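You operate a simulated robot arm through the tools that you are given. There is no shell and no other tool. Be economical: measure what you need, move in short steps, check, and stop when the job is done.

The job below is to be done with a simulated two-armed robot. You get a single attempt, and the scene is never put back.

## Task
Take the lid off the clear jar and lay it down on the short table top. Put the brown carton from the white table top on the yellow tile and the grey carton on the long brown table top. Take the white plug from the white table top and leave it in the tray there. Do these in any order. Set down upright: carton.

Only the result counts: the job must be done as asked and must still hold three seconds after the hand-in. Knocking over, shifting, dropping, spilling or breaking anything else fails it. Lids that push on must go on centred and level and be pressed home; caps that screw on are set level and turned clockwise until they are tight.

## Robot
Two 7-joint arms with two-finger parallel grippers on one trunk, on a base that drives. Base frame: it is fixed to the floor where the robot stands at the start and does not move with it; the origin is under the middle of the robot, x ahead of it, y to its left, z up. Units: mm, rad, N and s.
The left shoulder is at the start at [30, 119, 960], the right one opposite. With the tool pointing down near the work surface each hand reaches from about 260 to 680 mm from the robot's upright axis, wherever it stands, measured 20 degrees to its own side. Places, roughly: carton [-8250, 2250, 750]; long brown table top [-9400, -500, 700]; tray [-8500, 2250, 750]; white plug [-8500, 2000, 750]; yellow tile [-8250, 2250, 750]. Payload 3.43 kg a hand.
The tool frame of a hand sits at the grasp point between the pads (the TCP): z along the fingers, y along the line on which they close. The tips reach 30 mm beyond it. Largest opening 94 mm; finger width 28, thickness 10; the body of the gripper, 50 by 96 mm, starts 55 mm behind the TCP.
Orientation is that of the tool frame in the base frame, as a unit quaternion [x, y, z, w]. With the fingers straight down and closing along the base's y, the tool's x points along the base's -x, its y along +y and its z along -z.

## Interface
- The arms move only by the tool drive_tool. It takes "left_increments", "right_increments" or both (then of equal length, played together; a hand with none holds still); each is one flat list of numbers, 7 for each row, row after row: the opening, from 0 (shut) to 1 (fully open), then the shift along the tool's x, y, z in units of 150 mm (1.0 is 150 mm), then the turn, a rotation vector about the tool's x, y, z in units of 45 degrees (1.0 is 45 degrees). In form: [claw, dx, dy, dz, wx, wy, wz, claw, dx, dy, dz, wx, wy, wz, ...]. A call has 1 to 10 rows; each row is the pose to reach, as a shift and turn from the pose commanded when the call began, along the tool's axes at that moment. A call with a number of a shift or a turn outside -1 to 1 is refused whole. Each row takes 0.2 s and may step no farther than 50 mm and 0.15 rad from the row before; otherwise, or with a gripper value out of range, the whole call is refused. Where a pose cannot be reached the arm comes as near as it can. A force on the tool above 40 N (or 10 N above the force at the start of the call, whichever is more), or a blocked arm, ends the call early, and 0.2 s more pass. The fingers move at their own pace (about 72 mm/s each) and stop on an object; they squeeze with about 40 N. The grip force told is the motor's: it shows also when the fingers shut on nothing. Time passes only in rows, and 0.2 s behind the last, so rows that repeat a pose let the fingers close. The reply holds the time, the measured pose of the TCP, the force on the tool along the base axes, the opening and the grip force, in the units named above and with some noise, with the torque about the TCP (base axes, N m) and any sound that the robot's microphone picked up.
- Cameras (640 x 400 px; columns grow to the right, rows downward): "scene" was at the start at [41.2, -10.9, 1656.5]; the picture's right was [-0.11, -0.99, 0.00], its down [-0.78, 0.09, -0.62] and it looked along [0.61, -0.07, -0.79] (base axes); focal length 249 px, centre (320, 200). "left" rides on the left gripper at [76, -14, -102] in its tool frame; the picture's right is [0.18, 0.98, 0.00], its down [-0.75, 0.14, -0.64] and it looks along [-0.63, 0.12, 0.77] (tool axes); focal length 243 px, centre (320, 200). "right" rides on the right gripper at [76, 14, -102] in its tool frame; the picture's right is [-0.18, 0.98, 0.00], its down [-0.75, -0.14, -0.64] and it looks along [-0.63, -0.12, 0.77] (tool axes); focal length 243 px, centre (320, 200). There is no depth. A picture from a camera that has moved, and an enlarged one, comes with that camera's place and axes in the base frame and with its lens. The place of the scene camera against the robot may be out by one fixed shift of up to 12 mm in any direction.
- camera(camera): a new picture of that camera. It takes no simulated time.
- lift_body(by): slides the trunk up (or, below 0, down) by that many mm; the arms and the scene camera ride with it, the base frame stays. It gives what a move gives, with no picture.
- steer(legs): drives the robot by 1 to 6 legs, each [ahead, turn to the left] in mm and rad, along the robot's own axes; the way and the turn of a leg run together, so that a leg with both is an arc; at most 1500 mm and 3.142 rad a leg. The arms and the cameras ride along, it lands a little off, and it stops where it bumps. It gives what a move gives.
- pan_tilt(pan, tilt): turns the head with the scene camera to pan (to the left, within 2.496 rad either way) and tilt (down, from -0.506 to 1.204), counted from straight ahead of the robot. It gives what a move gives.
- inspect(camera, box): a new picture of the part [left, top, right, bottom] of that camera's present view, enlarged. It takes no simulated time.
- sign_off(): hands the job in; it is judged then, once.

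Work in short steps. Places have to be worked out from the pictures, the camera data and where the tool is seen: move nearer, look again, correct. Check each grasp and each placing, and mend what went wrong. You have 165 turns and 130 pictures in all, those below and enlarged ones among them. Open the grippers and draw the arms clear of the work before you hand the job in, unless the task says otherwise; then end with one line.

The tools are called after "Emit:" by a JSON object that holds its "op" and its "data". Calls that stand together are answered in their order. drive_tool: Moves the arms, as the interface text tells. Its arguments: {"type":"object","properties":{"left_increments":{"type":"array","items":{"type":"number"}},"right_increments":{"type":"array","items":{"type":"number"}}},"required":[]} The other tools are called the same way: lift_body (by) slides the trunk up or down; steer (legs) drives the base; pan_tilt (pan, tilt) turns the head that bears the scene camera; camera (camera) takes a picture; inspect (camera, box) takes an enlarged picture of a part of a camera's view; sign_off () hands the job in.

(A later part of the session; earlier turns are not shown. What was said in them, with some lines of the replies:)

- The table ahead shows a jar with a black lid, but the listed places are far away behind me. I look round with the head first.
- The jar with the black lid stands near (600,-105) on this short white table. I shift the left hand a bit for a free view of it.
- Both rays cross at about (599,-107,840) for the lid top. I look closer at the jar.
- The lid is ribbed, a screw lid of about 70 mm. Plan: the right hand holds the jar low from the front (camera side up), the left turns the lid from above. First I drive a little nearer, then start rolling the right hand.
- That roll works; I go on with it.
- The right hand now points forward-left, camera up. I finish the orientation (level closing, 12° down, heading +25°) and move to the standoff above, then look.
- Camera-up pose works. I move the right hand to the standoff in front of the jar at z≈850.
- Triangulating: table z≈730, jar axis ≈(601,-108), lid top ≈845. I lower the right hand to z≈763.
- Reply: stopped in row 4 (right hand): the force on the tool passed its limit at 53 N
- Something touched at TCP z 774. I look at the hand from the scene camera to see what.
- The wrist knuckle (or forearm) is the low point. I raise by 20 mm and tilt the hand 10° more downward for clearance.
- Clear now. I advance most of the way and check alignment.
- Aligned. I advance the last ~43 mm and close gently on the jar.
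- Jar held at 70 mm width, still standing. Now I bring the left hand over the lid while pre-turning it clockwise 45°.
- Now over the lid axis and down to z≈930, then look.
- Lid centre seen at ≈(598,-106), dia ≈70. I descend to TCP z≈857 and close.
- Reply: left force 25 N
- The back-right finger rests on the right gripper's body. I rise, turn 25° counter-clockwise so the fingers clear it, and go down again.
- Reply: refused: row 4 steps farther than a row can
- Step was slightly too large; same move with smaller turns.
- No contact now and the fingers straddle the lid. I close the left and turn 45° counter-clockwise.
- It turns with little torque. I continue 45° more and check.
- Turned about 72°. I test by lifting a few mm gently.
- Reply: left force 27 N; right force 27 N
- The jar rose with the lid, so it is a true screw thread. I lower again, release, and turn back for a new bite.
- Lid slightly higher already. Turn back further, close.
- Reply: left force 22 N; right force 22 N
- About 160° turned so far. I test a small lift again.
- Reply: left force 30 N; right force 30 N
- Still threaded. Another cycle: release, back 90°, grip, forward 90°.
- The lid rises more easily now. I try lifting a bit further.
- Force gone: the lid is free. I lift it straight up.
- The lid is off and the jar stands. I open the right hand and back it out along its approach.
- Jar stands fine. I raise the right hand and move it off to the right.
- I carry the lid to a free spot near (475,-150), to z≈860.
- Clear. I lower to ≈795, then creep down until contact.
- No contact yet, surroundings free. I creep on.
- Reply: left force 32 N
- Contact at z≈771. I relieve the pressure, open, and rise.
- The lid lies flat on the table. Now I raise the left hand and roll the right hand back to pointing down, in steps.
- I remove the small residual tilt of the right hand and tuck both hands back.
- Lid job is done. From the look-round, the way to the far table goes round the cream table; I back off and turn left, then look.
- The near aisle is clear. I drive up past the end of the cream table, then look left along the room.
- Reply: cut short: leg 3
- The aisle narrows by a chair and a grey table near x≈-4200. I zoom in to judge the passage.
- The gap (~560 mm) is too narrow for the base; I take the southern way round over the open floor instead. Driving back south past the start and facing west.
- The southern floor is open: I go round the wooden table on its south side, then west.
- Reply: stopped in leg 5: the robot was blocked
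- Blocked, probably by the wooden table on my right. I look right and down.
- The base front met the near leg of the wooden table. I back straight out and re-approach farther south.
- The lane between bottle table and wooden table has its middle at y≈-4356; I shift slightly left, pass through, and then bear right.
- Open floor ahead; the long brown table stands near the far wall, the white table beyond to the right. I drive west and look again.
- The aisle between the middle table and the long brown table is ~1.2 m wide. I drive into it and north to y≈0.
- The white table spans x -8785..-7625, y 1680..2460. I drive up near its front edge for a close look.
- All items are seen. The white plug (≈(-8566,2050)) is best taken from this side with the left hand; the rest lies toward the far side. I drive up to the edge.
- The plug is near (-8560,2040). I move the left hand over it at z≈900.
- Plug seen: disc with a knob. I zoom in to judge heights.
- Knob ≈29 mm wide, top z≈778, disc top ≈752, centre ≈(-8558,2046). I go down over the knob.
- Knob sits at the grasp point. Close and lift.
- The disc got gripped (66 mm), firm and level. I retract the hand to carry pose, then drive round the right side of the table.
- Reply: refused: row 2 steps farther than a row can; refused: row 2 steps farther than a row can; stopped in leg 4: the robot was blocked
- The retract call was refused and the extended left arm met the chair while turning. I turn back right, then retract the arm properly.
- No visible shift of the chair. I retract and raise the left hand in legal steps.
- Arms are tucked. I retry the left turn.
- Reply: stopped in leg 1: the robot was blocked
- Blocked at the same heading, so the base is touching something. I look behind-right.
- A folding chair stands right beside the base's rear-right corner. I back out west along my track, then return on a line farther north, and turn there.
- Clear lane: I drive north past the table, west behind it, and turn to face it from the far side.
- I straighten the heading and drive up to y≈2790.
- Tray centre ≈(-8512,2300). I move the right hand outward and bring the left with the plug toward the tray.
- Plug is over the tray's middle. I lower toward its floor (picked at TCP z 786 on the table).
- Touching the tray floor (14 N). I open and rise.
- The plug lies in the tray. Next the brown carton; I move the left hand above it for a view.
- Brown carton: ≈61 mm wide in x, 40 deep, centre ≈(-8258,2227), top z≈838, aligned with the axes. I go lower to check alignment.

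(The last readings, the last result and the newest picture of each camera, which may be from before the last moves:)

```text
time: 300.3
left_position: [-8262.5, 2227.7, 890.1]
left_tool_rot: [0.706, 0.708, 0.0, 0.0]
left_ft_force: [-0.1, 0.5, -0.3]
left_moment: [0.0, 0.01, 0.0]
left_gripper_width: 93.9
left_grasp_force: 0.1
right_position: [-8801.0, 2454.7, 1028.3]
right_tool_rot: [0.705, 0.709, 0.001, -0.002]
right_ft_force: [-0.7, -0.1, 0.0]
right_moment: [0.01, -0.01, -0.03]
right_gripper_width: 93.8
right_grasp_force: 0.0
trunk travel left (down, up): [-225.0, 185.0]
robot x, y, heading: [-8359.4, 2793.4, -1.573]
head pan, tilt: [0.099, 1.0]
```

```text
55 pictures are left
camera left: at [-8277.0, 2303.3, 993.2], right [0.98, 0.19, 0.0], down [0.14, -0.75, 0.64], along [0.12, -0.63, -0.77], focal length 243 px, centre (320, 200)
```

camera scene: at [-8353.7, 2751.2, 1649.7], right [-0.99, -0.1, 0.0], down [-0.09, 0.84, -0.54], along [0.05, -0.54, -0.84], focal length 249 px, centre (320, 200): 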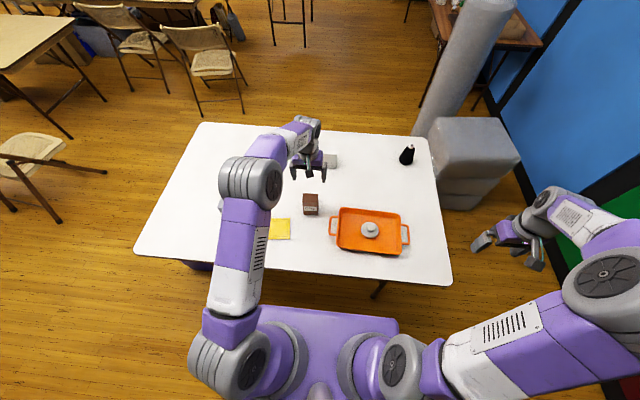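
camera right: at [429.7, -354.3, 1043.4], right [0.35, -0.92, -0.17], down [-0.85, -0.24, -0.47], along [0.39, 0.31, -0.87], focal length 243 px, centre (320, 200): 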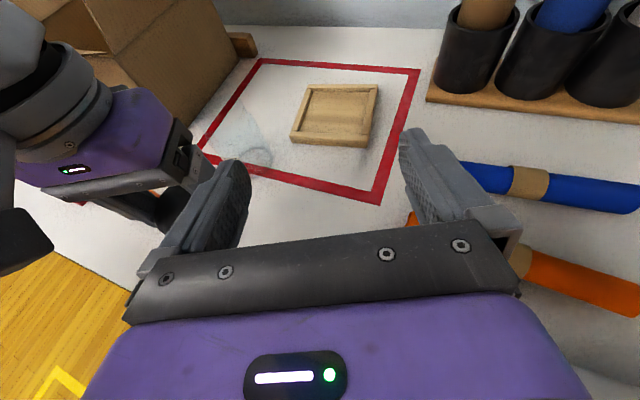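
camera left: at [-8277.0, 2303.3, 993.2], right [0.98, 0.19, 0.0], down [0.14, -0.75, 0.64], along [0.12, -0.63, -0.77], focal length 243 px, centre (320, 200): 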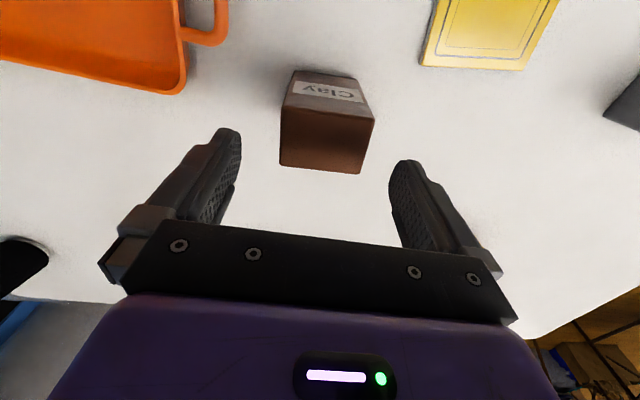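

Centre confirmed at (-8259,2229). I descend to z≈808, close and lift a little.

Emit:
{"op": "drive_tool", "data": {"left_increments": [1, 0, 0.02, 0.25, 0, 0, 0, 1, 0, 0.02, 0.5, 0, 0, 0, 1, 0, 0.02, 0.55, 0, 0, 0, 0, 0, 0.02, 0.55, 0, 0, 0, 0, 0, 0.02, 0.55, 0, 0, 0, 0, 0, 0.02, 0.55, 0, 0, 0]}}

Emit:
{"op": "drive_tool", "data": {"left_increments": [0, 0, 0, -0.05, 0, 0, 0, 0, 0, 0, -0.25, 0, 0, 0, 0, 0, 0, -0.5, 0, 0, 0]}}

Emit:
{"op": "camera", "data": {"camera": "left"}}

```text
time: 301.7
left_position: [-8259.0, 2230.1, 808.4]
left_tool_rot: [0.706, 0.708, 0.0, 0.0]
left_ft_force: [-0.2, 0.3, 0.3]
left_moment: [-0.07, -0.01, 0.01]
left_gripper_width: 66.7
left_grasp_force: 39.9
right_position: [-8799.9, 2454.5, 1030.1]
right_tool_rot: [0.705, 0.709, 0.002, -0.002]
right_ft_force: [-0.1, 0.1, -0.3]
right_moment: [0.0, -0.01, -0.04]
right_gripper_width: 94.0
right_grasp_force: 0.2
trunk travel left (down, up): [-225.0, 185.0]
robot x, y, heading: [-8357.3, 2793.7, -1.567]
head pan, tilt: [0.099, 1.0]
```

```text
time: 302.5
left_position: [-8258.8, 2230.8, 882.7]
left_tool_rot: [0.706, 0.708, 0.0, 0.0]
left_ft_force: [-0.3, -0.6, -3.4]
left_moment: [0.01, -0.02, 0.0]
left_gripper_width: 66.7
left_grasp_force: 39.7
right_position: [-8800.6, 2454.8, 1029.3]
right_tool_rot: [0.706, 0.708, 0.002, -0.001]
right_ft_force: [0.1, 0.8, 0.5]
right_moment: [-0.01, 0.01, 0.0]
right_gripper_width: 94.0
right_grasp_force: 0.1
trunk travel left (down, up): [-225.0, 185.0]
robot x, y, heading: [-8358.1, 2794.1, -1.572]
head pan, tilt: [0.099, 1.0]
```

```text
54 pictures are left
camera left: at [-8273.0, 2307.2, 985.9], right [0.98, 0.19, 0.0], down [0.14, -0.75, 0.64], along [0.12, -0.63, -0.77], focal length 243 px, centre (320, 200)
```

left: 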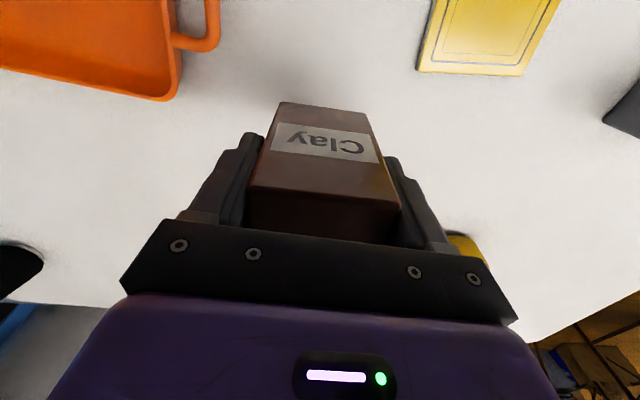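

Carton held (66.7 mm). Tile centre works out to ≈(-8139,2326). I carry it there.

Emit:
{"op": "drive_tool", "data": {"left_increments": [0, 0.2, 0.25, 0, 0, 0, 0, 0, 0.4, 0.5, 0, 0, 0, 0, 0, 0.635, 0.8, 0, 0, 0, 0, 0, 0.635, 0.8, 0.2, 0, 0, 0]}}

Emit:
{"op": "camera", "data": {"camera": "left"}}

Emit:
{"op": "inspect", "data": {"camera": "scene", "box": [180, 150, 340, 250]}}

```text
refused: row 3 steps farther than a row can; nothing moved
```

```text
53 pictures are left
camera left: at [-8273.0, 2307.2, 985.9], right [0.98, 0.19, 0.0], down [0.14, -0.75, 0.64], along [0.12, -0.63, -0.77], focal length 243 px, centre (320, 200)
```

left: 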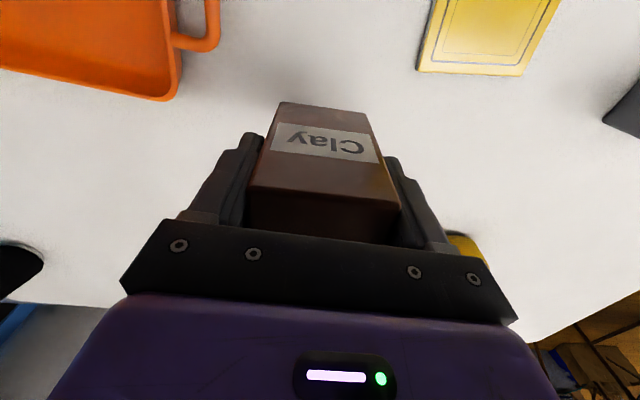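

```text
4.00 times, centred on (260, 200) of scene
camera zoom: at [-8355.2, 2752.3, 1649.8], right [-0.99, -0.1, 0.0], down [-0.09, 0.84, -0.54], along [0.05, -0.54, -0.84], focal length 994 px, centre (560, 200)
```

zoom: 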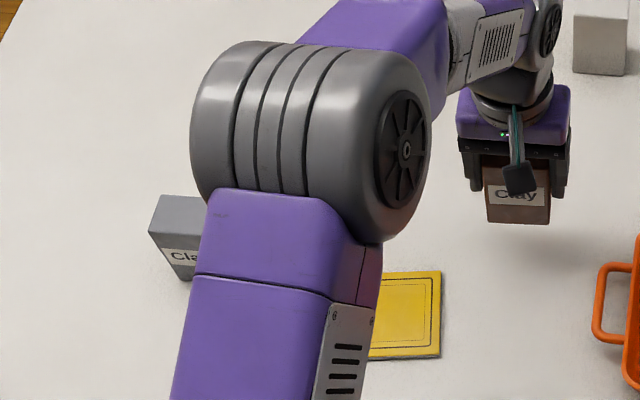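

One row was too long; same move in smaller rows.

Emit:
{"op": "drive_tool", "data": {"left_increments": [0, 0.16, 0.2, 0, 0, 0, 0, 0, 0.32, 0.4, 0, 0, 0, 0, 0, 0.48, 0.6, 0, 0, 0, 0, 0, 0.635, 0.8, 0, 0, 0, 0, 0, 0.635, 0.8, 0.2, 0, 0, 0]}}

Emit:
{"op": "camera", "data": {"camera": "left"}}

Emit:
{"op": "inspect", "data": {"camera": "scene", "box": [180, 150, 340, 250]}}

```text
time: 303.7
left_position: [-8139.9, 2326.5, 852.6]
left_tool_rot: [0.706, 0.709, -0.001, 0.0]
left_ft_force: [-0.5, -1.8, -2.6]
left_moment: [0.01, 0.02, 0.03]
left_gripper_width: 66.7
left_grasp_force: 39.8
right_position: [-8801.8, 2455.3, 1028.4]
right_tool_rot: [0.707, 0.708, 0.001, -0.001]
right_ft_force: [-0.6, 0.1, 0.5]
right_moment: [0.01, 0.0, -0.02]
right_gripper_width: 94.0
right_grasp_force: 0.0
trunk travel left (down, up): [-225.0, 185.0]
robot x, y, heading: [-8359.4, 2793.6, -1.568]
head pan, tilt: [0.099, 1.0]
```

```text
51 pictures are left
camera left: at [-8153.5, 2400.8, 955.4], right [0.98, 0.19, 0.0], down [0.14, -0.75, 0.64], along [0.12, -0.63, -0.77], focal length 243 px, centre (320, 200)
```

left: 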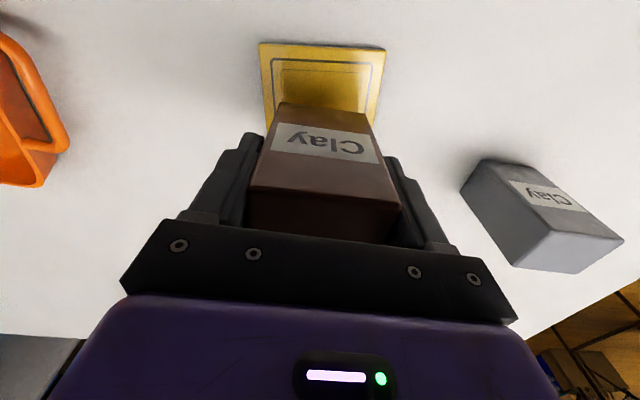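

```text
4.00 times, centred on (260, 200) of scene
camera zoom: at [-8355.6, 2750.4, 1649.7], right [-0.99, -0.1, 0.0], down [-0.09, 0.84, -0.54], along [0.05, -0.54, -0.84], focal length 994 px, centre (560, 200)
```

zoom: 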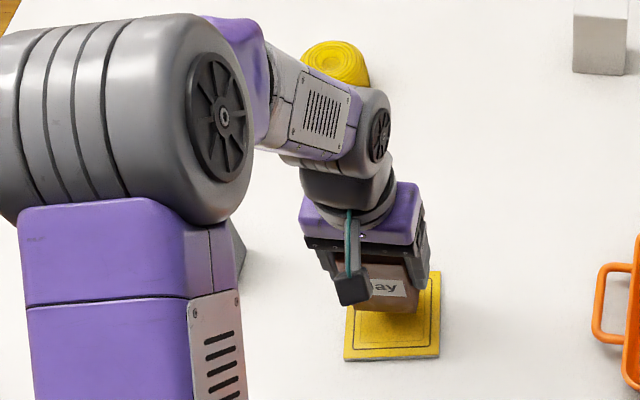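

Tile centre confirmed. I lower and creep to contact.

Emit:
{"op": "drive_tool", "data": {"left_increments": [0, 0, 0, 0.15, 0, 0, 0, 0, 0, 0, 0.22, 0, 0, 0, 0, 0, 0, 0.245, 0, 0, 0]}}

Emit:
{"op": "drive_tool", "data": {"left_increments": [0, 0, 0, 0.015, 0, 0, 0, 0, 0, 0, 0.03, 0, 0, 0, 0, 0, 0, 0.03, 0, 0, 0]}}

```text
time: 304.5
left_position: [-8140.4, 2325.7, 817.0]
left_tool_rot: [0.705, 0.709, 0.0, 0.001]
left_ft_force: [0.0, 2.1, 7.2]
left_moment: [0.27, 0.08, 0.07]
left_gripper_width: 66.8
left_grasp_force: 40.6
right_position: [-8800.8, 2455.7, 1028.9]
right_tool_rot: [0.706, 0.709, 0.0, -0.001]
right_ft_force: [0.0, -0.4, -1.1]
right_moment: [-0.01, -0.03, 0.0]
right_gripper_width: 93.9
right_grasp_force: 0.1
trunk travel left (down, up): [-225.0, 185.0]
robot x, y, heading: [-8356.3, 2793.1, -1.568]
head pan, tilt: [0.099, 1.0]
```

```text
time: 305.2
left_position: [-8139.1, 2324.9, 815.7]
left_tool_rot: [0.705, 0.709, -0.004, 0.003]
left_ft_force: [-1.9, 8.2, 21.7]
left_moment: [0.17, -0.16, 0.16]
left_gripper_width: 66.6
left_grasp_force: 39.7
right_position: [-8802.5, 2456.9, 1030.3]
right_tool_rot: [0.705, 0.709, 0.001, 0.0]
right_ft_force: [-0.4, 0.5, 0.2]
right_moment: [-0.03, -0.01, 0.01]
right_gripper_width: 93.9
right_grasp_force: 0.1
trunk travel left (down, up): [-225.0, 185.0]
robot x, y, heading: [-8358.4, 2796.8, -1.575]
head pan, tilt: [0.099, 1.0]
stopped in row 3 (left hand): the force on the tool passed its limit at 40 N (the readings are from after the stop); the commanded pose is now the measured one
```

Contact on the tile. I ease 1.5 mm up, open, and rise straight.

Emit:
{"op": "drive_tool", "data": {"left_increments": [0, 0, 0, -0.005, 0, 0, 0, 0.5, 0, 0, -0.005, 0, 0, 0, 1, 0, 0, -0.005, 0, 0, 0, 1, 0, 0, -0.005, 0, 0, 0, 1, 0, 0, -0.15, 0, 0, 0, 1, 0, 0, -0.45, 0, 0, 0, 1, 0, 0, -0.75, 0, 0, 0, 1, 0, 0, -1.0, 0, 0, 0]}}

Emit:
{"op": "camera", "data": {"camera": "left"}}

```text
time: 307.0
left_position: [-8140.3, 2324.7, 966.4]
left_tool_rot: [0.705, 0.709, -0.003, 0.003]
left_ft_force: [-0.6, -0.3, 0.8]
left_moment: [0.01, 0.0, 0.0]
left_gripper_width: 93.9
left_grasp_force: 0.1
right_position: [-8801.2, 2455.8, 1029.3]
right_tool_rot: [0.706, 0.708, 0.0, -0.001]
right_ft_force: [-0.1, -0.6, -0.2]
right_moment: [-0.02, 0.03, 0.0]
right_gripper_width: 94.3
right_grasp_force: 0.1
trunk travel left (down, up): [-225.0, 185.0]
robot x, y, heading: [-8358.1, 2793.9, -1.569]
head pan, tilt: [0.099, 1.0]
```

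```text
49 pictures are left
camera left: at [-8155.3, 2402.0, 1068.5], right [0.98, 0.19, 0.0], down [0.15, -0.75, 0.65], along [0.12, -0.64, -0.76], focal length 243 px, centre (320, 200)
```

left: 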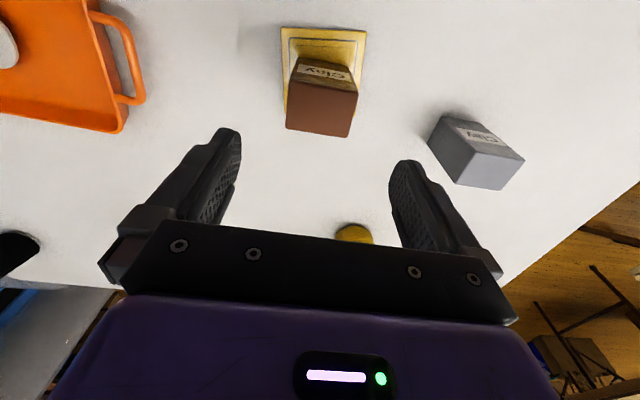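

Brown carton stands upright on the tile. Next the grey carton; I move the left hand above it.

Emit:
{"op": "drive_tool", "data": {"left_increments": [1, -0.05, 0.3, -0.05, 0, 0, 0, 1, -0.1, 0.6, -0.1, 0, 0, 0, 1, -0.2, 0.9, -0.1, 0, 0, 0]}}

Emit:
{"op": "drive_tool", "data": {"left_increments": [1, -0.1, 0.22, 0, 0, 0, 0, 1, -0.2, 0.43, 0, 0, 0, 0]}}

Emit:
{"op": "camera", "data": {"camera": "left"}}

```text
time: 307.8
left_position: [-8001.9, 2295.1, 978.0]
left_tool_rot: [0.706, 0.709, -0.003, 0.002]
left_ft_force: [-0.1, -0.1, 0.4]
left_moment: [0.04, 0.01, 0.01]
left_gripper_width: 94.2
left_grasp_force: 0.0
right_position: [-8800.1, 2455.2, 1029.1]
right_tool_rot: [0.705, 0.709, 0.002, -0.001]
right_ft_force: [0.2, 0.0, 0.5]
right_moment: [0.0, 0.0, -0.03]
right_gripper_width: 93.9
right_grasp_force: 0.0
trunk travel left (down, up): [-225.0, 185.0]
robot x, y, heading: [-8360.1, 2792.8, -1.565]
head pan, tilt: [0.099, 1.0]
```

```text
time: 308.4
left_position: [-7937.0, 2265.1, 977.8]
left_tool_rot: [0.706, 0.709, -0.004, 0.002]
left_ft_force: [-0.2, 0.5, -0.1]
left_moment: [0.01, -0.03, -0.02]
left_gripper_width: 93.8
left_grasp_force: 0.1
right_position: [-8800.4, 2454.4, 1029.5]
right_tool_rot: [0.705, 0.709, 0.001, -0.001]
right_ft_force: [0.0, 0.4, 0.9]
right_moment: [0.0, 0.0, 0.01]
right_gripper_width: 94.0
right_grasp_force: 0.0
trunk travel left (down, up): [-225.0, 185.0]
robot x, y, heading: [-8360.3, 2797.0, -1.567]
head pan, tilt: [0.099, 1.0]
```

```text
48 pictures are left
camera left: at [-7952.7, 2341.4, 1081.4], right [0.98, 0.19, 0.0], down [0.15, -0.75, 0.65], along [0.12, -0.64, -0.76], focal length 243 px, centre (320, 200)
```

left: 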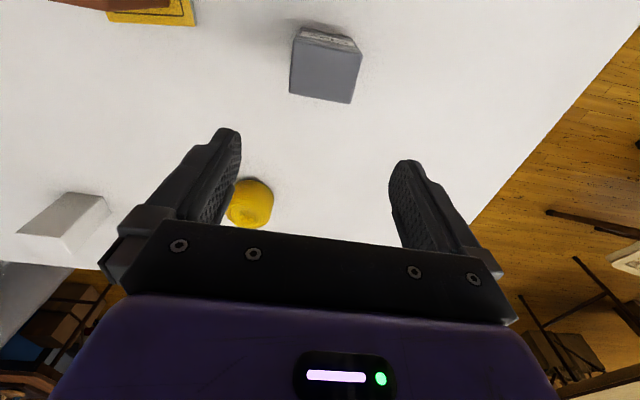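

Grey carton aligned with the axes, centre ≈(-7939,2287). I lower and check.

Emit:
{"op": "drive_tool", "data": {"left_increments": [1, 0.147, -0.013, 0.2, 0, 0, 0, 1, 0.147, -0.013, 0.45, 0, 0, 0, 1, 0.147, -0.013, 0.58, 0, 0, 0]}}

Emit:
{"op": "camera", "data": {"camera": "left"}}

```text
time: 309.2
left_position: [-7940.8, 2286.9, 890.1]
left_tool_rot: [0.705, 0.71, -0.004, 0.003]
left_ft_force: [0.2, 0.1, -0.5]
left_moment: [-0.03, 0.0, -0.02]
left_gripper_width: 94.1
left_grasp_force: 0.0
right_position: [-8800.6, 2454.9, 1029.4]
right_tool_rot: [0.706, 0.708, 0.001, -0.001]
right_ft_force: [-0.7, -0.7, 0.3]
right_moment: [0.03, 0.02, 0.03]
right_gripper_width: 94.0
right_grasp_force: 0.1
trunk travel left (down, up): [-225.0, 185.0]
robot x, y, heading: [-8359.0, 2794.9, -1.573]
head pan, tilt: [0.099, 1.0]
```

```text
47 pictures are left
camera left: at [-7955.4, 2364.6, 994.0], right [0.98, 0.19, 0.0], down [0.15, -0.75, 0.65], along [0.12, -0.64, -0.76], focal length 243 px, centre (320, 200)
```

left: 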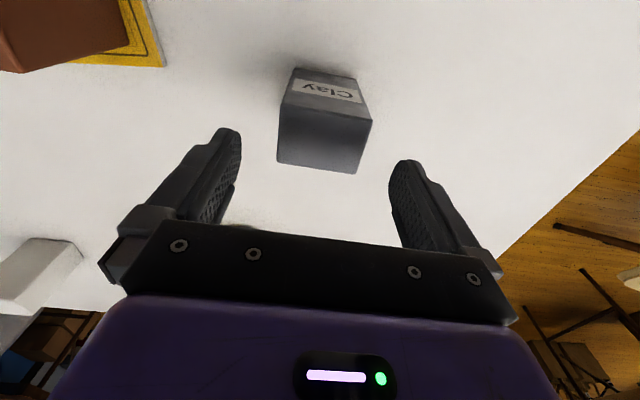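

Same view as for the brown carton; I descend, grip, then lift.

Emit:
{"op": "drive_tool", "data": {"left_increments": [1, 0, 0.015, 0.25, 0, 0, 0, 1, 0, 0.015, 0.5, 0, 0, 0, 1, 0, 0.015, 0.55, 0, 0, 0, 0, 0, 0.015, 0.55, 0, 0, 0, 0, 0, 0.015, 0.55, 0, 0, 0, 0, 0, 0.015, 0.55, 0, 0, 0]}}

Emit:
{"op": "drive_tool", "data": {"left_increments": [0, 0, 0, -0.05, 0, 0, 0, 0, 0, 0, -0.3, 0, 0, 0, 0, 0, 0, -0.6, 0, 0, 0, 0, 0, 0, -0.9, 0, 0, 0]}}

Emit:
{"op": "camera", "data": {"camera": "left"}}

```text
time: 310.6
left_position: [-7937.7, 2286.8, 808.2]
left_tool_rot: [0.705, 0.709, -0.003, 0.002]
left_ft_force: [-0.1, -0.3, 0.3]
left_moment: [-0.08, -0.07, -0.02]
left_gripper_width: 66.1
left_grasp_force: 40.3
right_position: [-8800.6, 2455.7, 1029.1]
right_tool_rot: [0.706, 0.708, 0.001, -0.001]
right_ft_force: [1.2, 0.1, 0.2]
right_moment: [0.03, -0.02, 0.01]
right_gripper_width: 94.0
right_grasp_force: 0.0
trunk travel left (down, up): [-225.0, 185.0]
robot x, y, heading: [-8358.3, 2793.9, -1.568]
head pan, tilt: [0.099, 1.0]
```

```text
time: 311.6
left_position: [-7939.1, 2288.3, 941.0]
left_tool_rot: [0.705, 0.709, -0.003, 0.004]
left_ft_force: [-0.4, 0.2, -3.2]
left_moment: [-0.03, 0.0, 0.01]
left_gripper_width: 65.9
left_grasp_force: 39.9
right_position: [-8801.4, 2455.1, 1029.6]
right_tool_rot: [0.706, 0.708, 0.001, -0.001]
right_ft_force: [0.4, 0.1, 0.1]
right_moment: [-0.01, 0.0, 0.0]
right_gripper_width: 94.2
right_grasp_force: 0.0
trunk travel left (down, up): [-225.0, 185.0]
robot x, y, heading: [-8357.8, 2791.4, -1.568]
head pan, tilt: [0.099, 1.0]
```

```text
46 pictures are left
camera left: at [-7953.9, 2364.4, 1045.8], right [0.98, 0.19, 0.0], down [0.15, -0.75, 0.65], along [0.12, -0.64, -0.76], focal length 243 px, centre (320, 200)
```

left: 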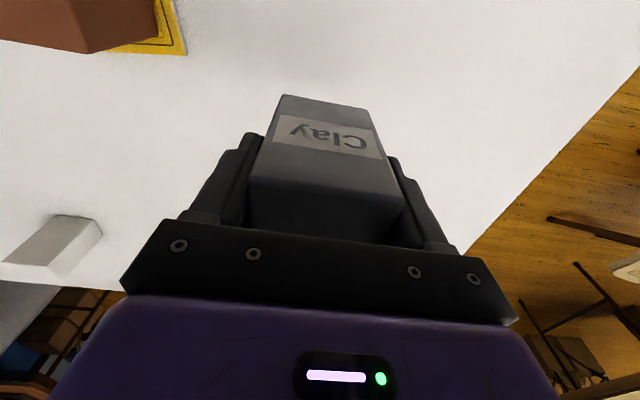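

Grey carton held. I raise it and tuck the left arm in for driving, moving it first back toward me, then inward.

Emit:
{"op": "drive_tool", "data": {"left_increments": [0, 0, 0, -0.3, 0, 0, 0, 0, 0.1, 0, -0.6, 0, 0, 0, 0, 0.4, -0.1, -0.6, 0, 0, 0, 0, 0.7, -0.2, -0.6, 0, 0, 0, 0, 0.95, -0.35, -0.6, 0, 0, 0]}}

Emit:
{"op": "drive_tool", "data": {"left_increments": [0, 0, -0.3, 0, 0, 0, 0, 0, 0.05, -0.6, 0, 0, 0, 0, 0, 0.1, -0.95, 0, 0, 0, 0]}}

Emit:
{"op": "drive_tool", "data": {"left_increments": [0, 0, -0.3, 0, 0, 0, 0, 0, 0, -0.6, 0, 0, 0, 0, 0, 0, -0.9, 0, 0, 0, 0], "right_increments": [1, 0, 0.3, 0, 0, 0, 0, 1, 0, 0.6, 0, 0, 0, 0, 1, 0, 0.8, 0, 0, 0, 0]}}

Emit:
{"op": "camera", "data": {"camera": "scene"}}

```text
time: 312.8
left_position: [-7992.3, 2430.0, 1032.6]
left_tool_rot: [0.705, 0.709, -0.004, 0.004]
left_ft_force: [-0.7, 0.5, -2.2]
left_moment: [-0.01, 0.01, 0.01]
left_gripper_width: 66.1
left_grasp_force: 40.3
right_position: [-8801.4, 2456.1, 1029.2]
right_tool_rot: [0.706, 0.709, 0.001, -0.001]
right_ft_force: [1.3, 0.6, 0.3]
right_moment: [0.01, 0.02, 0.01]
right_gripper_width: 93.9
right_grasp_force: 0.0
trunk travel left (down, up): [-225.0, 185.0]
robot x, y, heading: [-8359.1, 2793.1, -1.569]
head pan, tilt: [0.099, 1.0]
```

```text
refused: row 3 steps farther than a row can; nothing moved
```

```text
time: 313.6
left_position: [-8126.9, 2430.2, 1033.4]
left_tool_rot: [0.705, 0.709, -0.003, 0.003]
left_ft_force: [-1.1, 0.1, -3.4]
left_moment: [0.0, 0.0, -0.01]
left_gripper_width: 65.9
left_grasp_force: 39.8
right_position: [-8681.4, 2455.4, 1028.5]
right_tool_rot: [0.705, 0.709, 0.001, -0.001]
right_ft_force: [0.8, 0.7, 0.4]
right_moment: [-0.01, -0.01, 0.04]
right_gripper_width: 94.2
right_grasp_force: 0.1
trunk travel left (down, up): [-225.0, 185.0]
robot x, y, heading: [-8353.9, 2794.5, -1.572]
head pan, tilt: [0.099, 1.0]
```

```text
45 pictures are left
camera scene: at [-8355.9, 2751.9, 1649.8], right [-0.99, -0.1, 0.0], down [-0.09, 0.84, -0.54], along [0.06, -0.54, -0.84], focal length 249 px, centre (320, 200)
```

scene: 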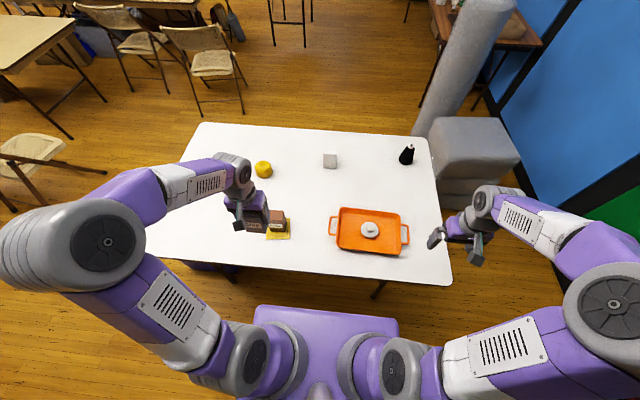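

Tray with plug and tile with carton look right. I bring the grey carton fully in, then drive back round the table.

Emit:
{"op": "drive_tool", "data": {"left_increments": [0, 0, -0.3, 0, 0, 0, 0, 0, 0, -0.6, 0, 0, 0, 0, 0, 0, -0.9, 0, 0, 0, 0]}}

Emit:
{"op": "steer", "data": {"legs": [[-250, 0], [0, 1.571], [725, 0], [725, 0], [0, -1.571]]}}

Emit:
{"op": "pan_tilt", "data": {"pan": 0.0, "tilt": 0.7}}

Emit:
{"op": "camera", "data": {"camera": "scene"}}

```text
time: 314.4
left_position: [-8267.5, 2426.5, 1032.3]
left_tool_rot: [0.704, 0.71, -0.003, 0.003]
left_ft_force: [-0.2, 0.3, -2.6]
left_moment: [-0.01, 0.02, -0.01]
left_gripper_width: 66.1
left_grasp_force: 39.7
right_position: [-8682.1, 2455.8, 1026.0]
right_tool_rot: [0.706, 0.708, 0.002, -0.001]
right_ft_force: [0.0, -0.1, 0.0]
right_moment: [0.0, -0.03, 0.03]
right_gripper_width: 94.0
right_grasp_force: 0.1
trunk travel left (down, up): [-225.0, 185.0]
robot x, y, heading: [-8362.0, 2793.3, -1.567]
head pan, tilt: [0.099, 1.0]
```

```text
time: 331.1
left_position: [-6802.3, 2631.7, 1032.8]
left_tool_rot: [0.722, 0.692, -0.004, 0.003]
left_ft_force: [-0.5, -0.7, -2.7]
left_moment: [0.0, 0.02, 0.01]
left_gripper_width: 66.0
left_grasp_force: 39.9
right_position: [-7217.0, 2681.0, 1027.2]
right_tool_rot: [0.723, 0.691, 0.002, -0.001]
right_ft_force: [0.5, 0.5, -0.5]
right_moment: [0.02, 0.01, 0.01]
right_gripper_width: 94.1
right_grasp_force: 0.1
trunk travel left (down, up): [-225.0, 185.0]
robot x, y, heading: [-6879.1, 3002.8, -1.617]
head pan, tilt: [0.099, 1.0]
```

```text
time: 331.9
left_position: [-6802.8, 2632.2, 1033.1]
left_tool_rot: [0.722, 0.692, -0.002, 0.003]
left_ft_force: [-1.2, 0.0, -2.3]
left_moment: [-0.02, -0.02, 0.02]
left_gripper_width: 66.1
left_grasp_force: 39.9
right_position: [-7216.7, 2680.5, 1028.3]
right_tool_rot: [0.723, 0.691, 0.001, -0.001]
right_ft_force: [0.5, 0.9, 0.1]
right_moment: [0.01, 0.06, -0.01]
right_gripper_width: 94.1
right_grasp_force: 0.1
trunk travel left (down, up): [-225.0, 185.0]
robot x, y, heading: [-6878.3, 3001.1, -1.618]
head pan, tilt: [0.0, 0.7]
```

```text
44 pictures are left
camera scene: at [-6884.6, 2945.6, 1673.1], right [-1.0, 0.04, 0.0], down [0.03, 0.64, -0.76], along [-0.03, -0.76, -0.64], focal length 249 px, centre (320, 200)
```

scene: 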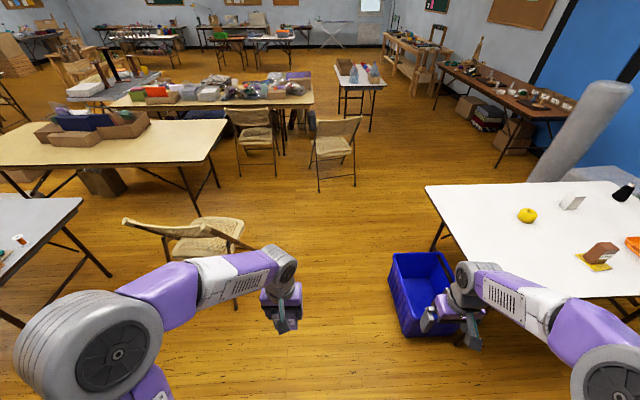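

Way is clear as before. I drive south through the gap and then west.

Emit:
{"op": "steer", "data": {"legs": [[0, 0.04], [825, 0], [825, 0], [0, -1.31], [960, 0], [0, 0.674]]}}

Emit:
{"op": "camera", "data": {"camera": "scene"}}

```text
time: 350.3
left_position: [-7982.5, 797.1, 1033.0]
left_tool_rot: [0.9, 0.435, -0.005, 0.002]
left_ft_force: [0.5, -0.6, -3.5]
left_moment: [-0.01, -0.02, -0.02]
left_gripper_width: 66.2
left_grasp_force: 40.1
right_position: [-8288.2, 1080.2, 1026.6]
right_tool_rot: [0.901, 0.435, 0.002, -0.001]
right_ft_force: [0.7, 0.1, 0.6]
right_moment: [0.03, -0.03, 0.03]
right_gripper_width: 94.2
right_grasp_force: 0.1
trunk travel left (down, up): [-225.0, 185.0]
robot x, y, heading: [-7826.0, 1141.9, -2.246]
head pan, tilt: [0.0, 0.7]
```

```text
43 pictures are left
camera scene: at [-7862.9, 1096.6, 1673.2], right [-0.78, 0.62, 0.0], down [0.4, 0.5, -0.76], along [-0.48, -0.6, -0.64], focal length 249 px, centre (320, 200)
```

scene: 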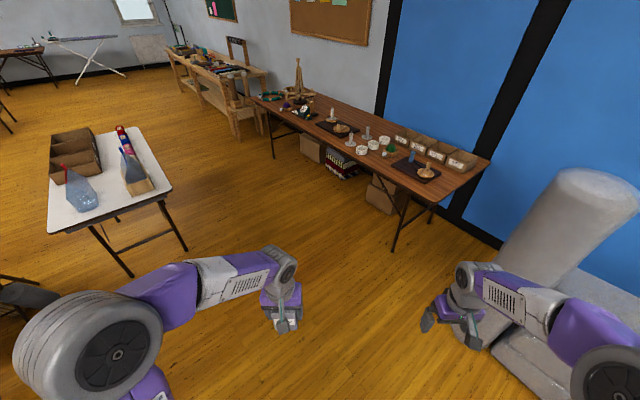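

I zoom on the long brown table to find a free spot.

Emit:
{"op": "inspect", "data": {"camera": "scene", "box": [240, 70, 500, 232]}}

```text
2.46 times, centred on (370, 151) of scene
camera zoom: at [-7862.9, 1096.6, 1673.2], right [-0.78, 0.62, 0.0], down [0.4, 0.5, -0.76], along [-0.48, -0.6, -0.64], focal length 612 px, centre (197, 321)
```

zoom: 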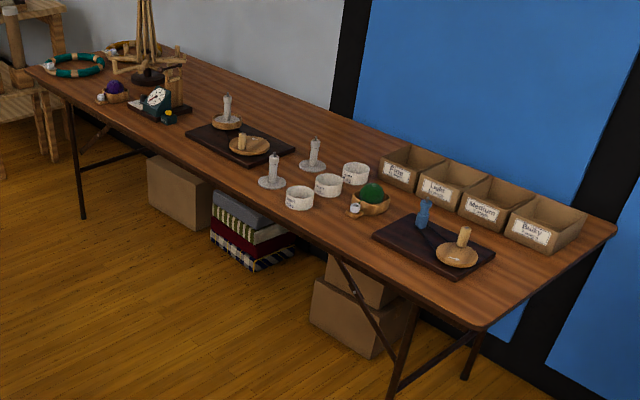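

Free spot at the table's front right corner: ≈(-9210,555). I drive to face it with the left hand opposite, keeping away from the grey column.

Emit:
{"op": "steer", "data": {"legs": [[0, -0.11], [950, 0], [0, -0.785]]}}

Emit:
{"op": "pan_tilt", "data": {"pan": 0.0, "tilt": 0.8}}

Emit:
{"op": "camera", "data": {"camera": "scene"}}

```text
time: 357.8
left_position: [-8859.1, 361.8, 1033.0]
left_tool_rot: [1.0, 0.014, -0.005, 0.0]
left_ft_force: [0.7, 0.6, -3.4]
left_moment: [0.02, 0.03, -0.01]
left_gripper_width: 66.1
left_grasp_force: 40.1
right_position: [-8839.4, 778.2, 1026.8]
right_tool_rot: [1.0, 0.013, 0.002, 0.0]
right_ft_force: [-0.5, -0.4, -0.6]
right_moment: [0.03, 0.03, 0.04]
right_gripper_width: 93.8
right_grasp_force: 0.1
trunk travel left (down, up): [-225.0, 185.0]
robot x, y, heading: [-8489.9, 459.2, -3.114]
head pan, tilt: [0.0, 0.7]
```

```text
time: 358.5
left_position: [-8859.6, 362.5, 1032.6]
left_tool_rot: [1.0, 0.014, -0.004, -0.001]
left_ft_force: [0.6, 0.4, -3.2]
left_moment: [-0.02, 0.0, -0.02]
left_gripper_width: 66.3
left_grasp_force: 39.9
right_position: [-8839.0, 778.3, 1027.0]
right_tool_rot: [1.0, 0.013, 0.002, -0.001]
right_ft_force: [-0.3, 0.1, 0.4]
right_moment: [-0.02, -0.03, -0.02]
right_gripper_width: 93.9
right_grasp_force: 0.1
trunk travel left (down, up): [-225.0, 185.0]
robot x, y, heading: [-8494.4, 461.9, -3.115]
head pan, tilt: [0.0, 0.799]
```

```text
41 pictures are left
camera scene: at [-8548.9, 460.3, 1664.9], right [-0.02, 1.0, 0.0], down [0.72, 0.02, -0.7], along [-0.7, -0.02, -0.72], focal length 249 px, centre (320, 200)
```

scene: 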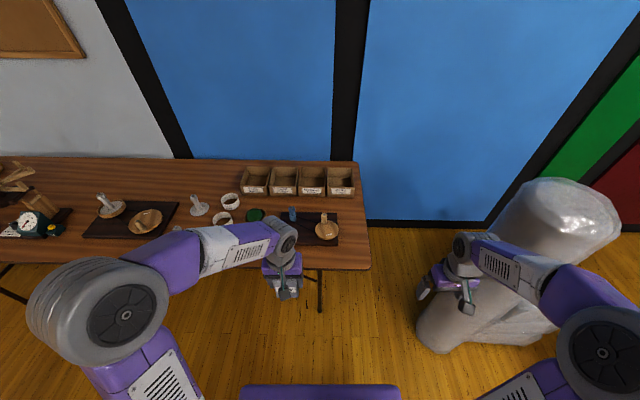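

The front strip before the dark mat is free (mat edge x≈-9199, table edge ≈-9085) and keeps me clear of the column. I edge 60 mm nearer and look with the left wrist camera.

Emit:
{"op": "steer", "data": {"legs": [[60, 0]]}}

Emit:
{"op": "drive_tool", "data": {"left_increments": [0, -0.3, 0, 0, 0, 0, 0, 0, -0.6, 0, 0, 0, 0, 0, 0, -0.9, 0, 0, 0, 0, 0]}}

Emit:
{"op": "camera", "data": {"camera": "left"}}

Emit:
{"op": "camera", "data": {"camera": "scene"}}

```text
time: 359.5
left_position: [-8920.1, 361.3, 1032.9]
left_tool_rot: [1.0, 0.013, -0.004, 0.0]
left_ft_force: [0.1, -0.2, -2.7]
left_moment: [0.0, -0.04, 0.04]
left_gripper_width: 66.0
left_grasp_force: 39.6
right_position: [-8901.2, 778.1, 1025.7]
right_tool_rot: [1.0, 0.013, 0.002, 0.0]
right_ft_force: [-0.1, 0.5, 0.0]
right_moment: [-0.03, -0.04, 0.01]
right_gripper_width: 93.8
right_grasp_force: 0.2
trunk travel left (down, up): [-225.0, 185.0]
robot x, y, heading: [-8549.4, 463.0, -3.118]
head pan, tilt: [0.0, 0.799]
```

```text
time: 360.3
left_position: [-9056.8, 360.2, 1035.1]
left_tool_rot: [1.0, 0.013, -0.003, -0.001]
left_ft_force: [-0.2, -0.6, -2.6]
left_moment: [-0.04, -0.03, -0.02]
left_gripper_width: 66.3
left_grasp_force: 39.9
right_position: [-8899.8, 777.7, 1027.0]
right_tool_rot: [1.0, 0.012, 0.003, 0.0]
right_ft_force: [-0.6, 0.2, 0.0]
right_moment: [-0.01, -0.01, -0.04]
right_gripper_width: 94.3
right_grasp_force: 0.1
trunk travel left (down, up): [-225.0, 185.0]
robot x, y, heading: [-8554.8, 462.1, -3.121]
head pan, tilt: [0.0, 0.799]
```

```text
40 pictures are left
camera left: at [-8980.0, 376.7, 1137.5], right [0.21, -0.98, 0.0], down [-0.75, -0.16, 0.65], along [-0.63, -0.13, -0.76], focal length 243 px, centre (320, 200)
```

left: 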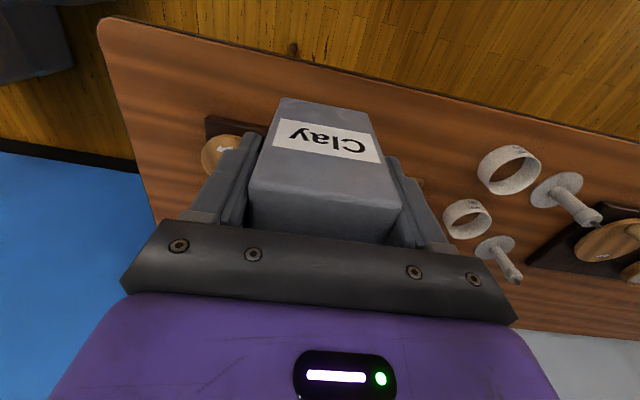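

```text
39 pictures are left
camera scene: at [-8610.8, 459.3, 1664.8], right [-0.02, 1.0, 0.0], down [0.72, 0.02, -0.7], along [-0.7, -0.02, -0.72], focal length 249 px, centre (320, 200)
```

scene: 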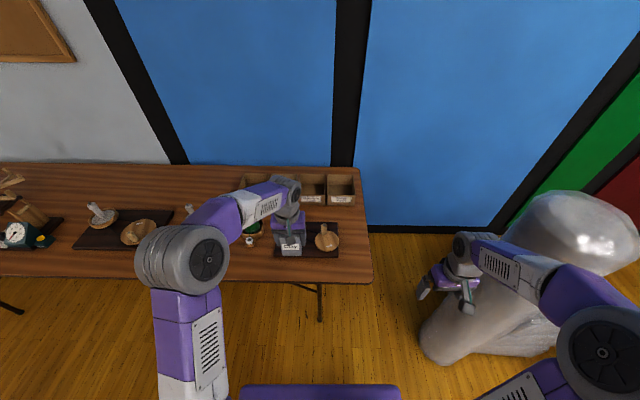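

Triangulation gives the table top at z≈765, front edge x≈-9072, mat from y 259 to 516. A roomier free spot is ≈(-9128,195); I move over it.

Emit:
{"op": "drive_tool", "data": {"left_increments": [0, -0.1, 0.3, 0, 0, 0, 0, 0, -0.2, 0.6, 0, 0, 0, 0, 0, -0.3, 0.9, 0, 0, 0, 0]}}

Emit:
{"op": "drive_tool", "data": {"left_increments": [0, -0.16, 0.2, 0.15, 0, 0, 0, 0, -0.16, 0.2, 0.4, 0, 0, 0]}}

Emit:
{"op": "camera", "data": {"camera": "left"}}

Emit:
{"op": "inspect", "data": {"camera": "scene", "box": [150, 180, 390, 330]}}

```text
time: 361.1
left_position: [-9094.6, 220.4, 1031.9]
left_tool_rot: [1.0, 0.013, -0.004, -0.001]
left_ft_force: [0.4, -0.5, -3.4]
left_moment: [0.01, -0.03, 0.01]
left_gripper_width: 65.9
left_grasp_force: 40.2
right_position: [-8899.2, 777.4, 1027.8]
right_tool_rot: [1.0, 0.012, 0.002, 0.0]
right_ft_force: [0.1, 0.7, -0.7]
right_moment: [0.05, 0.0, -0.03]
right_gripper_width: 93.9
right_grasp_force: 0.0
trunk travel left (down, up): [-225.0, 185.0]
robot x, y, heading: [-8556.0, 462.3, -3.119]
head pan, tilt: [0.0, 0.799]
```

```text
time: 361.7
left_position: [-9119.7, 194.0, 973.1]
left_tool_rot: [1.0, 0.013, -0.004, 0.0]
left_ft_force: [0.5, 0.8, -2.1]
left_moment: [-0.04, 0.02, 0.03]
left_gripper_width: 65.9
left_grasp_force: 39.9
right_position: [-8898.8, 778.6, 1028.8]
right_tool_rot: [1.0, 0.013, 0.002, 0.0]
right_ft_force: [0.3, -0.4, 0.0]
right_moment: [-0.04, 0.0, 0.0]
right_gripper_width: 94.0
right_grasp_force: 0.0
trunk travel left (down, up): [-225.0, 185.0]
robot x, y, heading: [-8555.9, 464.9, -3.117]
head pan, tilt: [0.0, 0.799]
```

```text
38 pictures are left
camera left: at [-9042.3, 209.8, 1075.9], right [0.21, -0.98, 0.0], down [-0.74, -0.16, 0.65], along [-0.63, -0.13, -0.76], focal length 243 px, centre (320, 200)
```

left: 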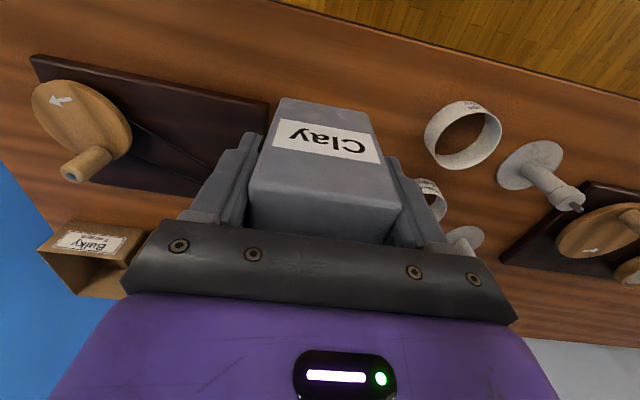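

```text
2.67 times, centred on (270, 255) of scene
camera zoom: at [-8608.7, 460.1, 1664.9], right [-0.02, 1.0, 0.0], down [0.72, 0.02, -0.7], along [-0.7, -0.02, -0.72], focal length 663 px, centre (453, 53)
```

zoom: 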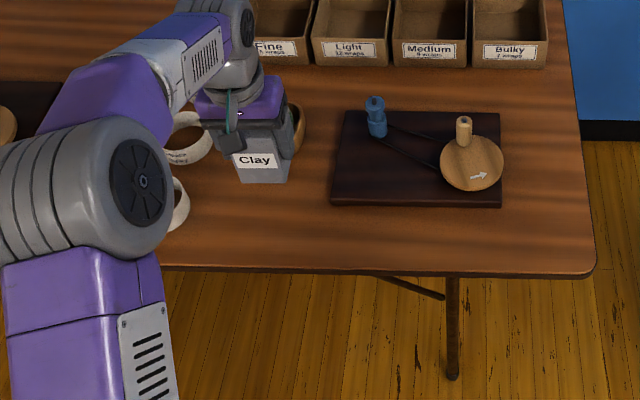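

Clear round the spot. I shift 19 mm left and lower to ≈860, then creep.

Emit:
{"op": "drive_tool", "data": {"left_increments": [0, 0, 0.127, 0.2, 0, 0, 0, 0, 0, 0.127, 0.5, 0, 0, 0, 0, 0, 0.127, 0.75, 0, 0, 0]}}

Emit:
{"op": "drive_tool", "data": {"left_increments": [0, 0, 0, 0.03, 0, 0, 0, 0, 0, 0, 0.06, 0, 0, 0, 0, 0, 0, 0.09, 0, 0, 0, 0, 0, 0, 0.12, 0, 0, 0]}}

```text
time: 362.5
left_position: [-9122.8, 170.9, 861.2]
left_tool_rot: [1.0, 0.013, -0.004, 0.0]
left_ft_force: [-0.4, 0.2, -3.3]
left_moment: [0.03, -0.04, 0.03]
left_gripper_width: 66.3
left_grasp_force: 40.5
right_position: [-8900.7, 777.8, 1027.4]
right_tool_rot: [1.0, 0.013, 0.002, 0.0]
right_ft_force: [0.4, -0.4, 0.2]
right_moment: [0.03, 0.0, 0.02]
right_gripper_width: 94.2
right_grasp_force: 0.1
trunk travel left (down, up): [-225.0, 185.0]
robot x, y, heading: [-8554.1, 462.8, -3.121]
head pan, tilt: [0.0, 0.799]
```

```text
time: 363.5
left_position: [-9121.8, 171.9, 843.2]
left_tool_rot: [1.0, 0.014, -0.005, 0.0]
left_ft_force: [-0.2, 0.4, -2.4]
left_moment: [-0.01, -0.02, 0.03]
left_gripper_width: 66.2
left_grasp_force: 39.9
right_position: [-8899.4, 777.7, 1027.1]
right_tool_rot: [1.0, 0.012, 0.002, 0.0]
right_ft_force: [0.1, -0.3, 0.0]
right_moment: [0.02, 0.02, -0.01]
right_gripper_width: 94.0
right_grasp_force: 0.0
trunk travel left (down, up): [-225.0, 185.0]
robot x, y, heading: [-8553.3, 464.0, -3.12]
head pan, tilt: [0.0, 0.799]
```

Emit:
{"op": "drive_tool", "data": {"left_increments": [0, 0, 0, 0.03, 0, 0, 0, 0, 0, 0, 0.06, 0, 0, 0, 0, 0, 0, 0.09, 0, 0, 0, 0, 0, 0, 0.12, 0, 0, 0]}}

```text
time: 364.5
left_position: [-9120.3, 172.3, 826.0]
left_tool_rot: [1.0, 0.014, -0.004, 0.0]
left_ft_force: [0.3, -0.3, -3.5]
left_moment: [0.0, -0.01, -0.03]
left_gripper_width: 66.0
left_grasp_force: 40.1
right_position: [-8899.6, 778.2, 1028.1]
right_tool_rot: [1.0, 0.012, 0.002, -0.001]
right_ft_force: [-0.8, 0.7, 0.6]
right_moment: [-0.04, -0.05, 0.02]
right_gripper_width: 94.0
right_grasp_force: 0.1
trunk travel left (down, up): [-225.0, 185.0]
robot x, y, heading: [-8557.0, 465.4, -3.117]
head pan, tilt: [0.0, 0.799]
```

No contact yet at 826. I take a close look at the gap.

Emit:
{"op": "inspect", "data": {"camera": "scene", "box": [200, 210, 320, 285]}}

Emit:
{"op": "camera", "data": {"camera": "left"}}

```text
5.33 times, centred on (260, 248) of scene
camera zoom: at [-8609.3, 458.8, 1664.9], right [-0.02, 1.0, 0.0], down [0.72, 0.02, -0.7], along [-0.7, -0.02, -0.72], focal length 1326 px, centre (640, -53)
```

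zoom: 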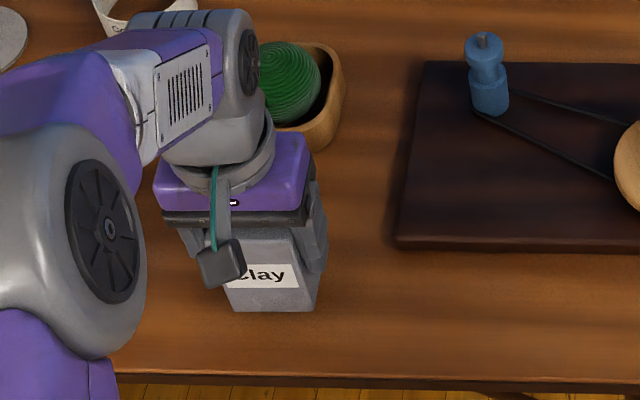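

```text
35 pictures are left
camera left: at [-9044.4, 188.0, 928.7], right [0.21, -0.98, 0.0], down [-0.74, -0.16, 0.65], along [-0.63, -0.14, -0.76], focal length 243 px, centre (320, 200)
```

left: 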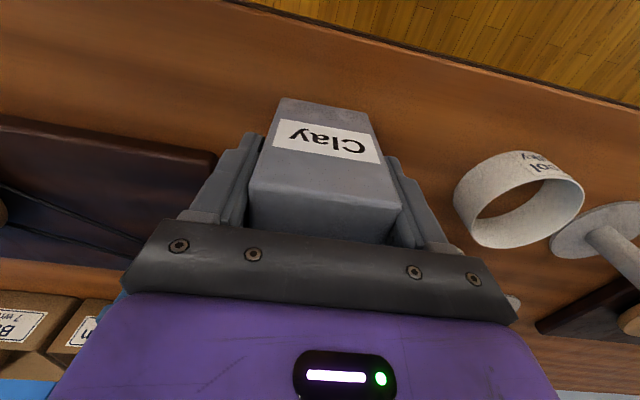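

Surroundings fine; carton still a bit above. I creep on.

Emit:
{"op": "drive_tool", "data": {"left_increments": [0, 0, 0, 0.03, 0, 0, 0, 0, 0, 0, 0.06, 0, 0, 0, 0, 0, 0, 0.09, 0, 0, 0, 0, 0, 0, 0.12, 0, 0, 0, 0, 0, 0, 0.15, 0, 0, 0]}}

```text
time: 365.7
left_position: [-9121.3, 170.7, 808.7]
left_tool_rot: [1.0, 0.014, -0.01, 0.001]
left_ft_force: [2.6, -1.3, 31.7]
left_moment: [0.23, -0.91, -0.06]
left_gripper_width: 66.3
left_grasp_force: 39.9
right_position: [-8896.8, 779.5, 1027.4]
right_tool_rot: [1.0, 0.012, 0.001, 0.0]
right_ft_force: [0.6, 0.5, -0.2]
right_moment: [-0.02, 0.01, -0.01]
right_gripper_width: 93.7
right_grasp_force: 0.1
trunk travel left (down, up): [-225.0, 185.0]
robot x, y, heading: [-8555.7, 463.7, -3.115]
head pan, tilt: [0.0, 0.799]
```

Contact. I ease up ~5 mm of commanded press, open, and rise.

Emit:
{"op": "drive_tool", "data": {"left_increments": [0, 0, 0, -0.03, 0, 0, 0, 0, 0, 0, -0.03, 0, 0, 0, 0.4, 0, 0, -0.03, 0, 0, 0, 1, 0, 0, -0.03, 0, 0, 0, 1, 0, 0, -0.03, 0, 0, 0, 1, 0, 0, -0.2, 0, 0, 0, 1, 0, 0, -0.5, 0, 0, 0, 1, 0, 0, -0.8, 0, 0, 0, 1, 0, 0, -1.0, 0, 0, 0]}}

Emit:
{"op": "camera", "data": {"camera": "left"}}

Emit:
{"op": "inspect", "data": {"camera": "scene", "box": [200, 210, 320, 285]}}

```text
time: 367.7
left_position: [-9118.6, 172.8, 951.2]
left_tool_rot: [1.0, 0.013, -0.004, 0.0]
left_ft_force: [-0.3, -0.9, -0.2]
left_moment: [0.03, -0.02, 0.0]
left_gripper_width: 94.0
left_grasp_force: 0.0
right_position: [-8898.9, 776.9, 1026.3]
right_tool_rot: [1.0, 0.012, 0.002, 0.001]
right_ft_force: [-0.1, 0.2, 0.6]
right_moment: [0.03, -0.02, 0.02]
right_gripper_width: 93.7
right_grasp_force: 0.1
trunk travel left (down, up): [-225.0, 185.0]
robot x, y, heading: [-8553.1, 458.1, -3.121]
head pan, tilt: [0.0, 0.799]
```

```text
34 pictures are left
camera left: at [-9041.9, 188.8, 1054.3], right [0.21, -0.98, 0.0], down [-0.74, -0.16, 0.65], along [-0.63, -0.14, -0.76], focal length 243 px, centre (320, 200)
```

left: 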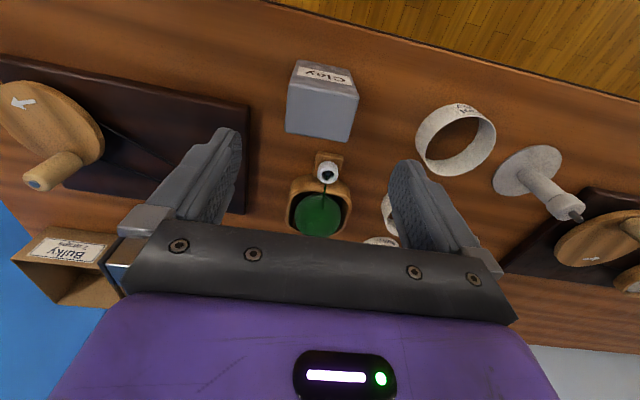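

```text
5.33 times, centred on (260, 248) of scene
camera zoom: at [-8608.6, 459.1, 1664.9], right [-0.02, 1.0, 0.0], down [0.72, 0.02, -0.7], along [-0.7, -0.02, -0.72], focal length 1326 px, centre (640, -53)
```

zoom: 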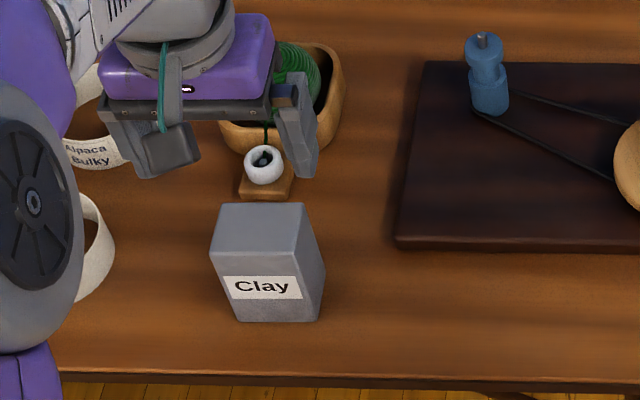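

Grey carton stands upright on the long brown table, nothing else touched. I raise and retract the left arm.

Emit:
{"op": "drive_tool", "data": {"left_increments": [1, 0, 0, -0.3, 0, 0, 0, 1, 0, 0, -0.6, 0, 0, 0, 1, 0.3, 0, -0.6, 0, 0, 0, 1, 0.6, 0, -0.6, 0, 0, 0, 1, 0.9, 0, -0.6, 0, 0, 0]}}

Emit:
{"op": "steer", "data": {"legs": [[-150, 0]]}}

Emit:
{"op": "camera", "data": {"camera": "scene"}}

```text
time: 368.9
left_position: [-8980.9, 175.0, 1040.1]
left_tool_rot: [1.0, 0.013, -0.005, 0.0]
left_ft_force: [0.4, 0.6, -0.2]
left_moment: [-0.01, 0.03, -0.01]
left_gripper_width: 93.9
left_grasp_force: 0.0
right_position: [-8897.7, 777.9, 1028.1]
right_tool_rot: [1.0, 0.012, 0.001, 0.0]
right_ft_force: [0.2, 0.3, 0.1]
right_moment: [0.01, -0.01, 0.03]
right_gripper_width: 94.2
right_grasp_force: 0.0
trunk travel left (down, up): [-225.0, 185.0]
robot x, y, heading: [-8555.4, 463.1, -3.123]
head pan, tilt: [0.0, 0.799]
```

```text
time: 370.2
left_position: [-8834.0, 179.3, 1040.1]
left_tool_rot: [1.0, 0.012, -0.004, 0.0]
left_ft_force: [0.0, -0.5, -0.9]
left_moment: [0.01, 0.02, -0.01]
left_gripper_width: 94.1
left_grasp_force: 0.0
right_position: [-8749.1, 780.5, 1027.3]
right_tool_rot: [1.0, 0.013, 0.001, 0.0]
right_ft_force: [-0.8, 0.1, -0.4]
right_moment: [-0.01, 0.02, 0.01]
right_gripper_width: 94.0
right_grasp_force: 0.1
trunk travel left (down, up): [-225.0, 185.0]
robot x, y, heading: [-8406.7, 467.7, -3.123]
head pan, tilt: [0.0, 0.799]
```

```text
32 pictures are left
camera scene: at [-8459.0, 462.5, 1665.0], right [-0.02, 1.0, 0.0], down [0.72, 0.02, -0.7], along [-0.7, -0.01, -0.72], focal length 249 px, centre (320, 200)
```

scene: 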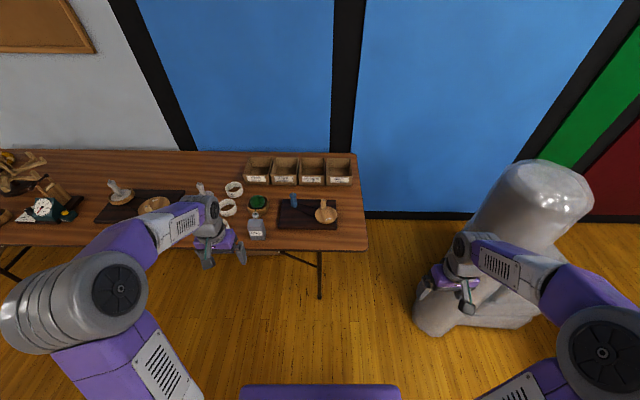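

All four placings are done, both hands are open, and the arms are clear, so I hand the job in.

Emit:
{"op": "sign_off", "data": {}}

```text
The job is handed in.
```

I handed the job in with all four parts done: the lid lies flat on the short table top by the jar, the brown carton stands upright on the yellow tile, the grey carton stands upright on the long brown table top, and the white plug is in the tray. While driving, the base was blocked once by a wooden table leg and twice by a folding chair; I saw no sign that either moved. I took the starting table, where the jar stands, to be the "short table top", because no place was listed for it.
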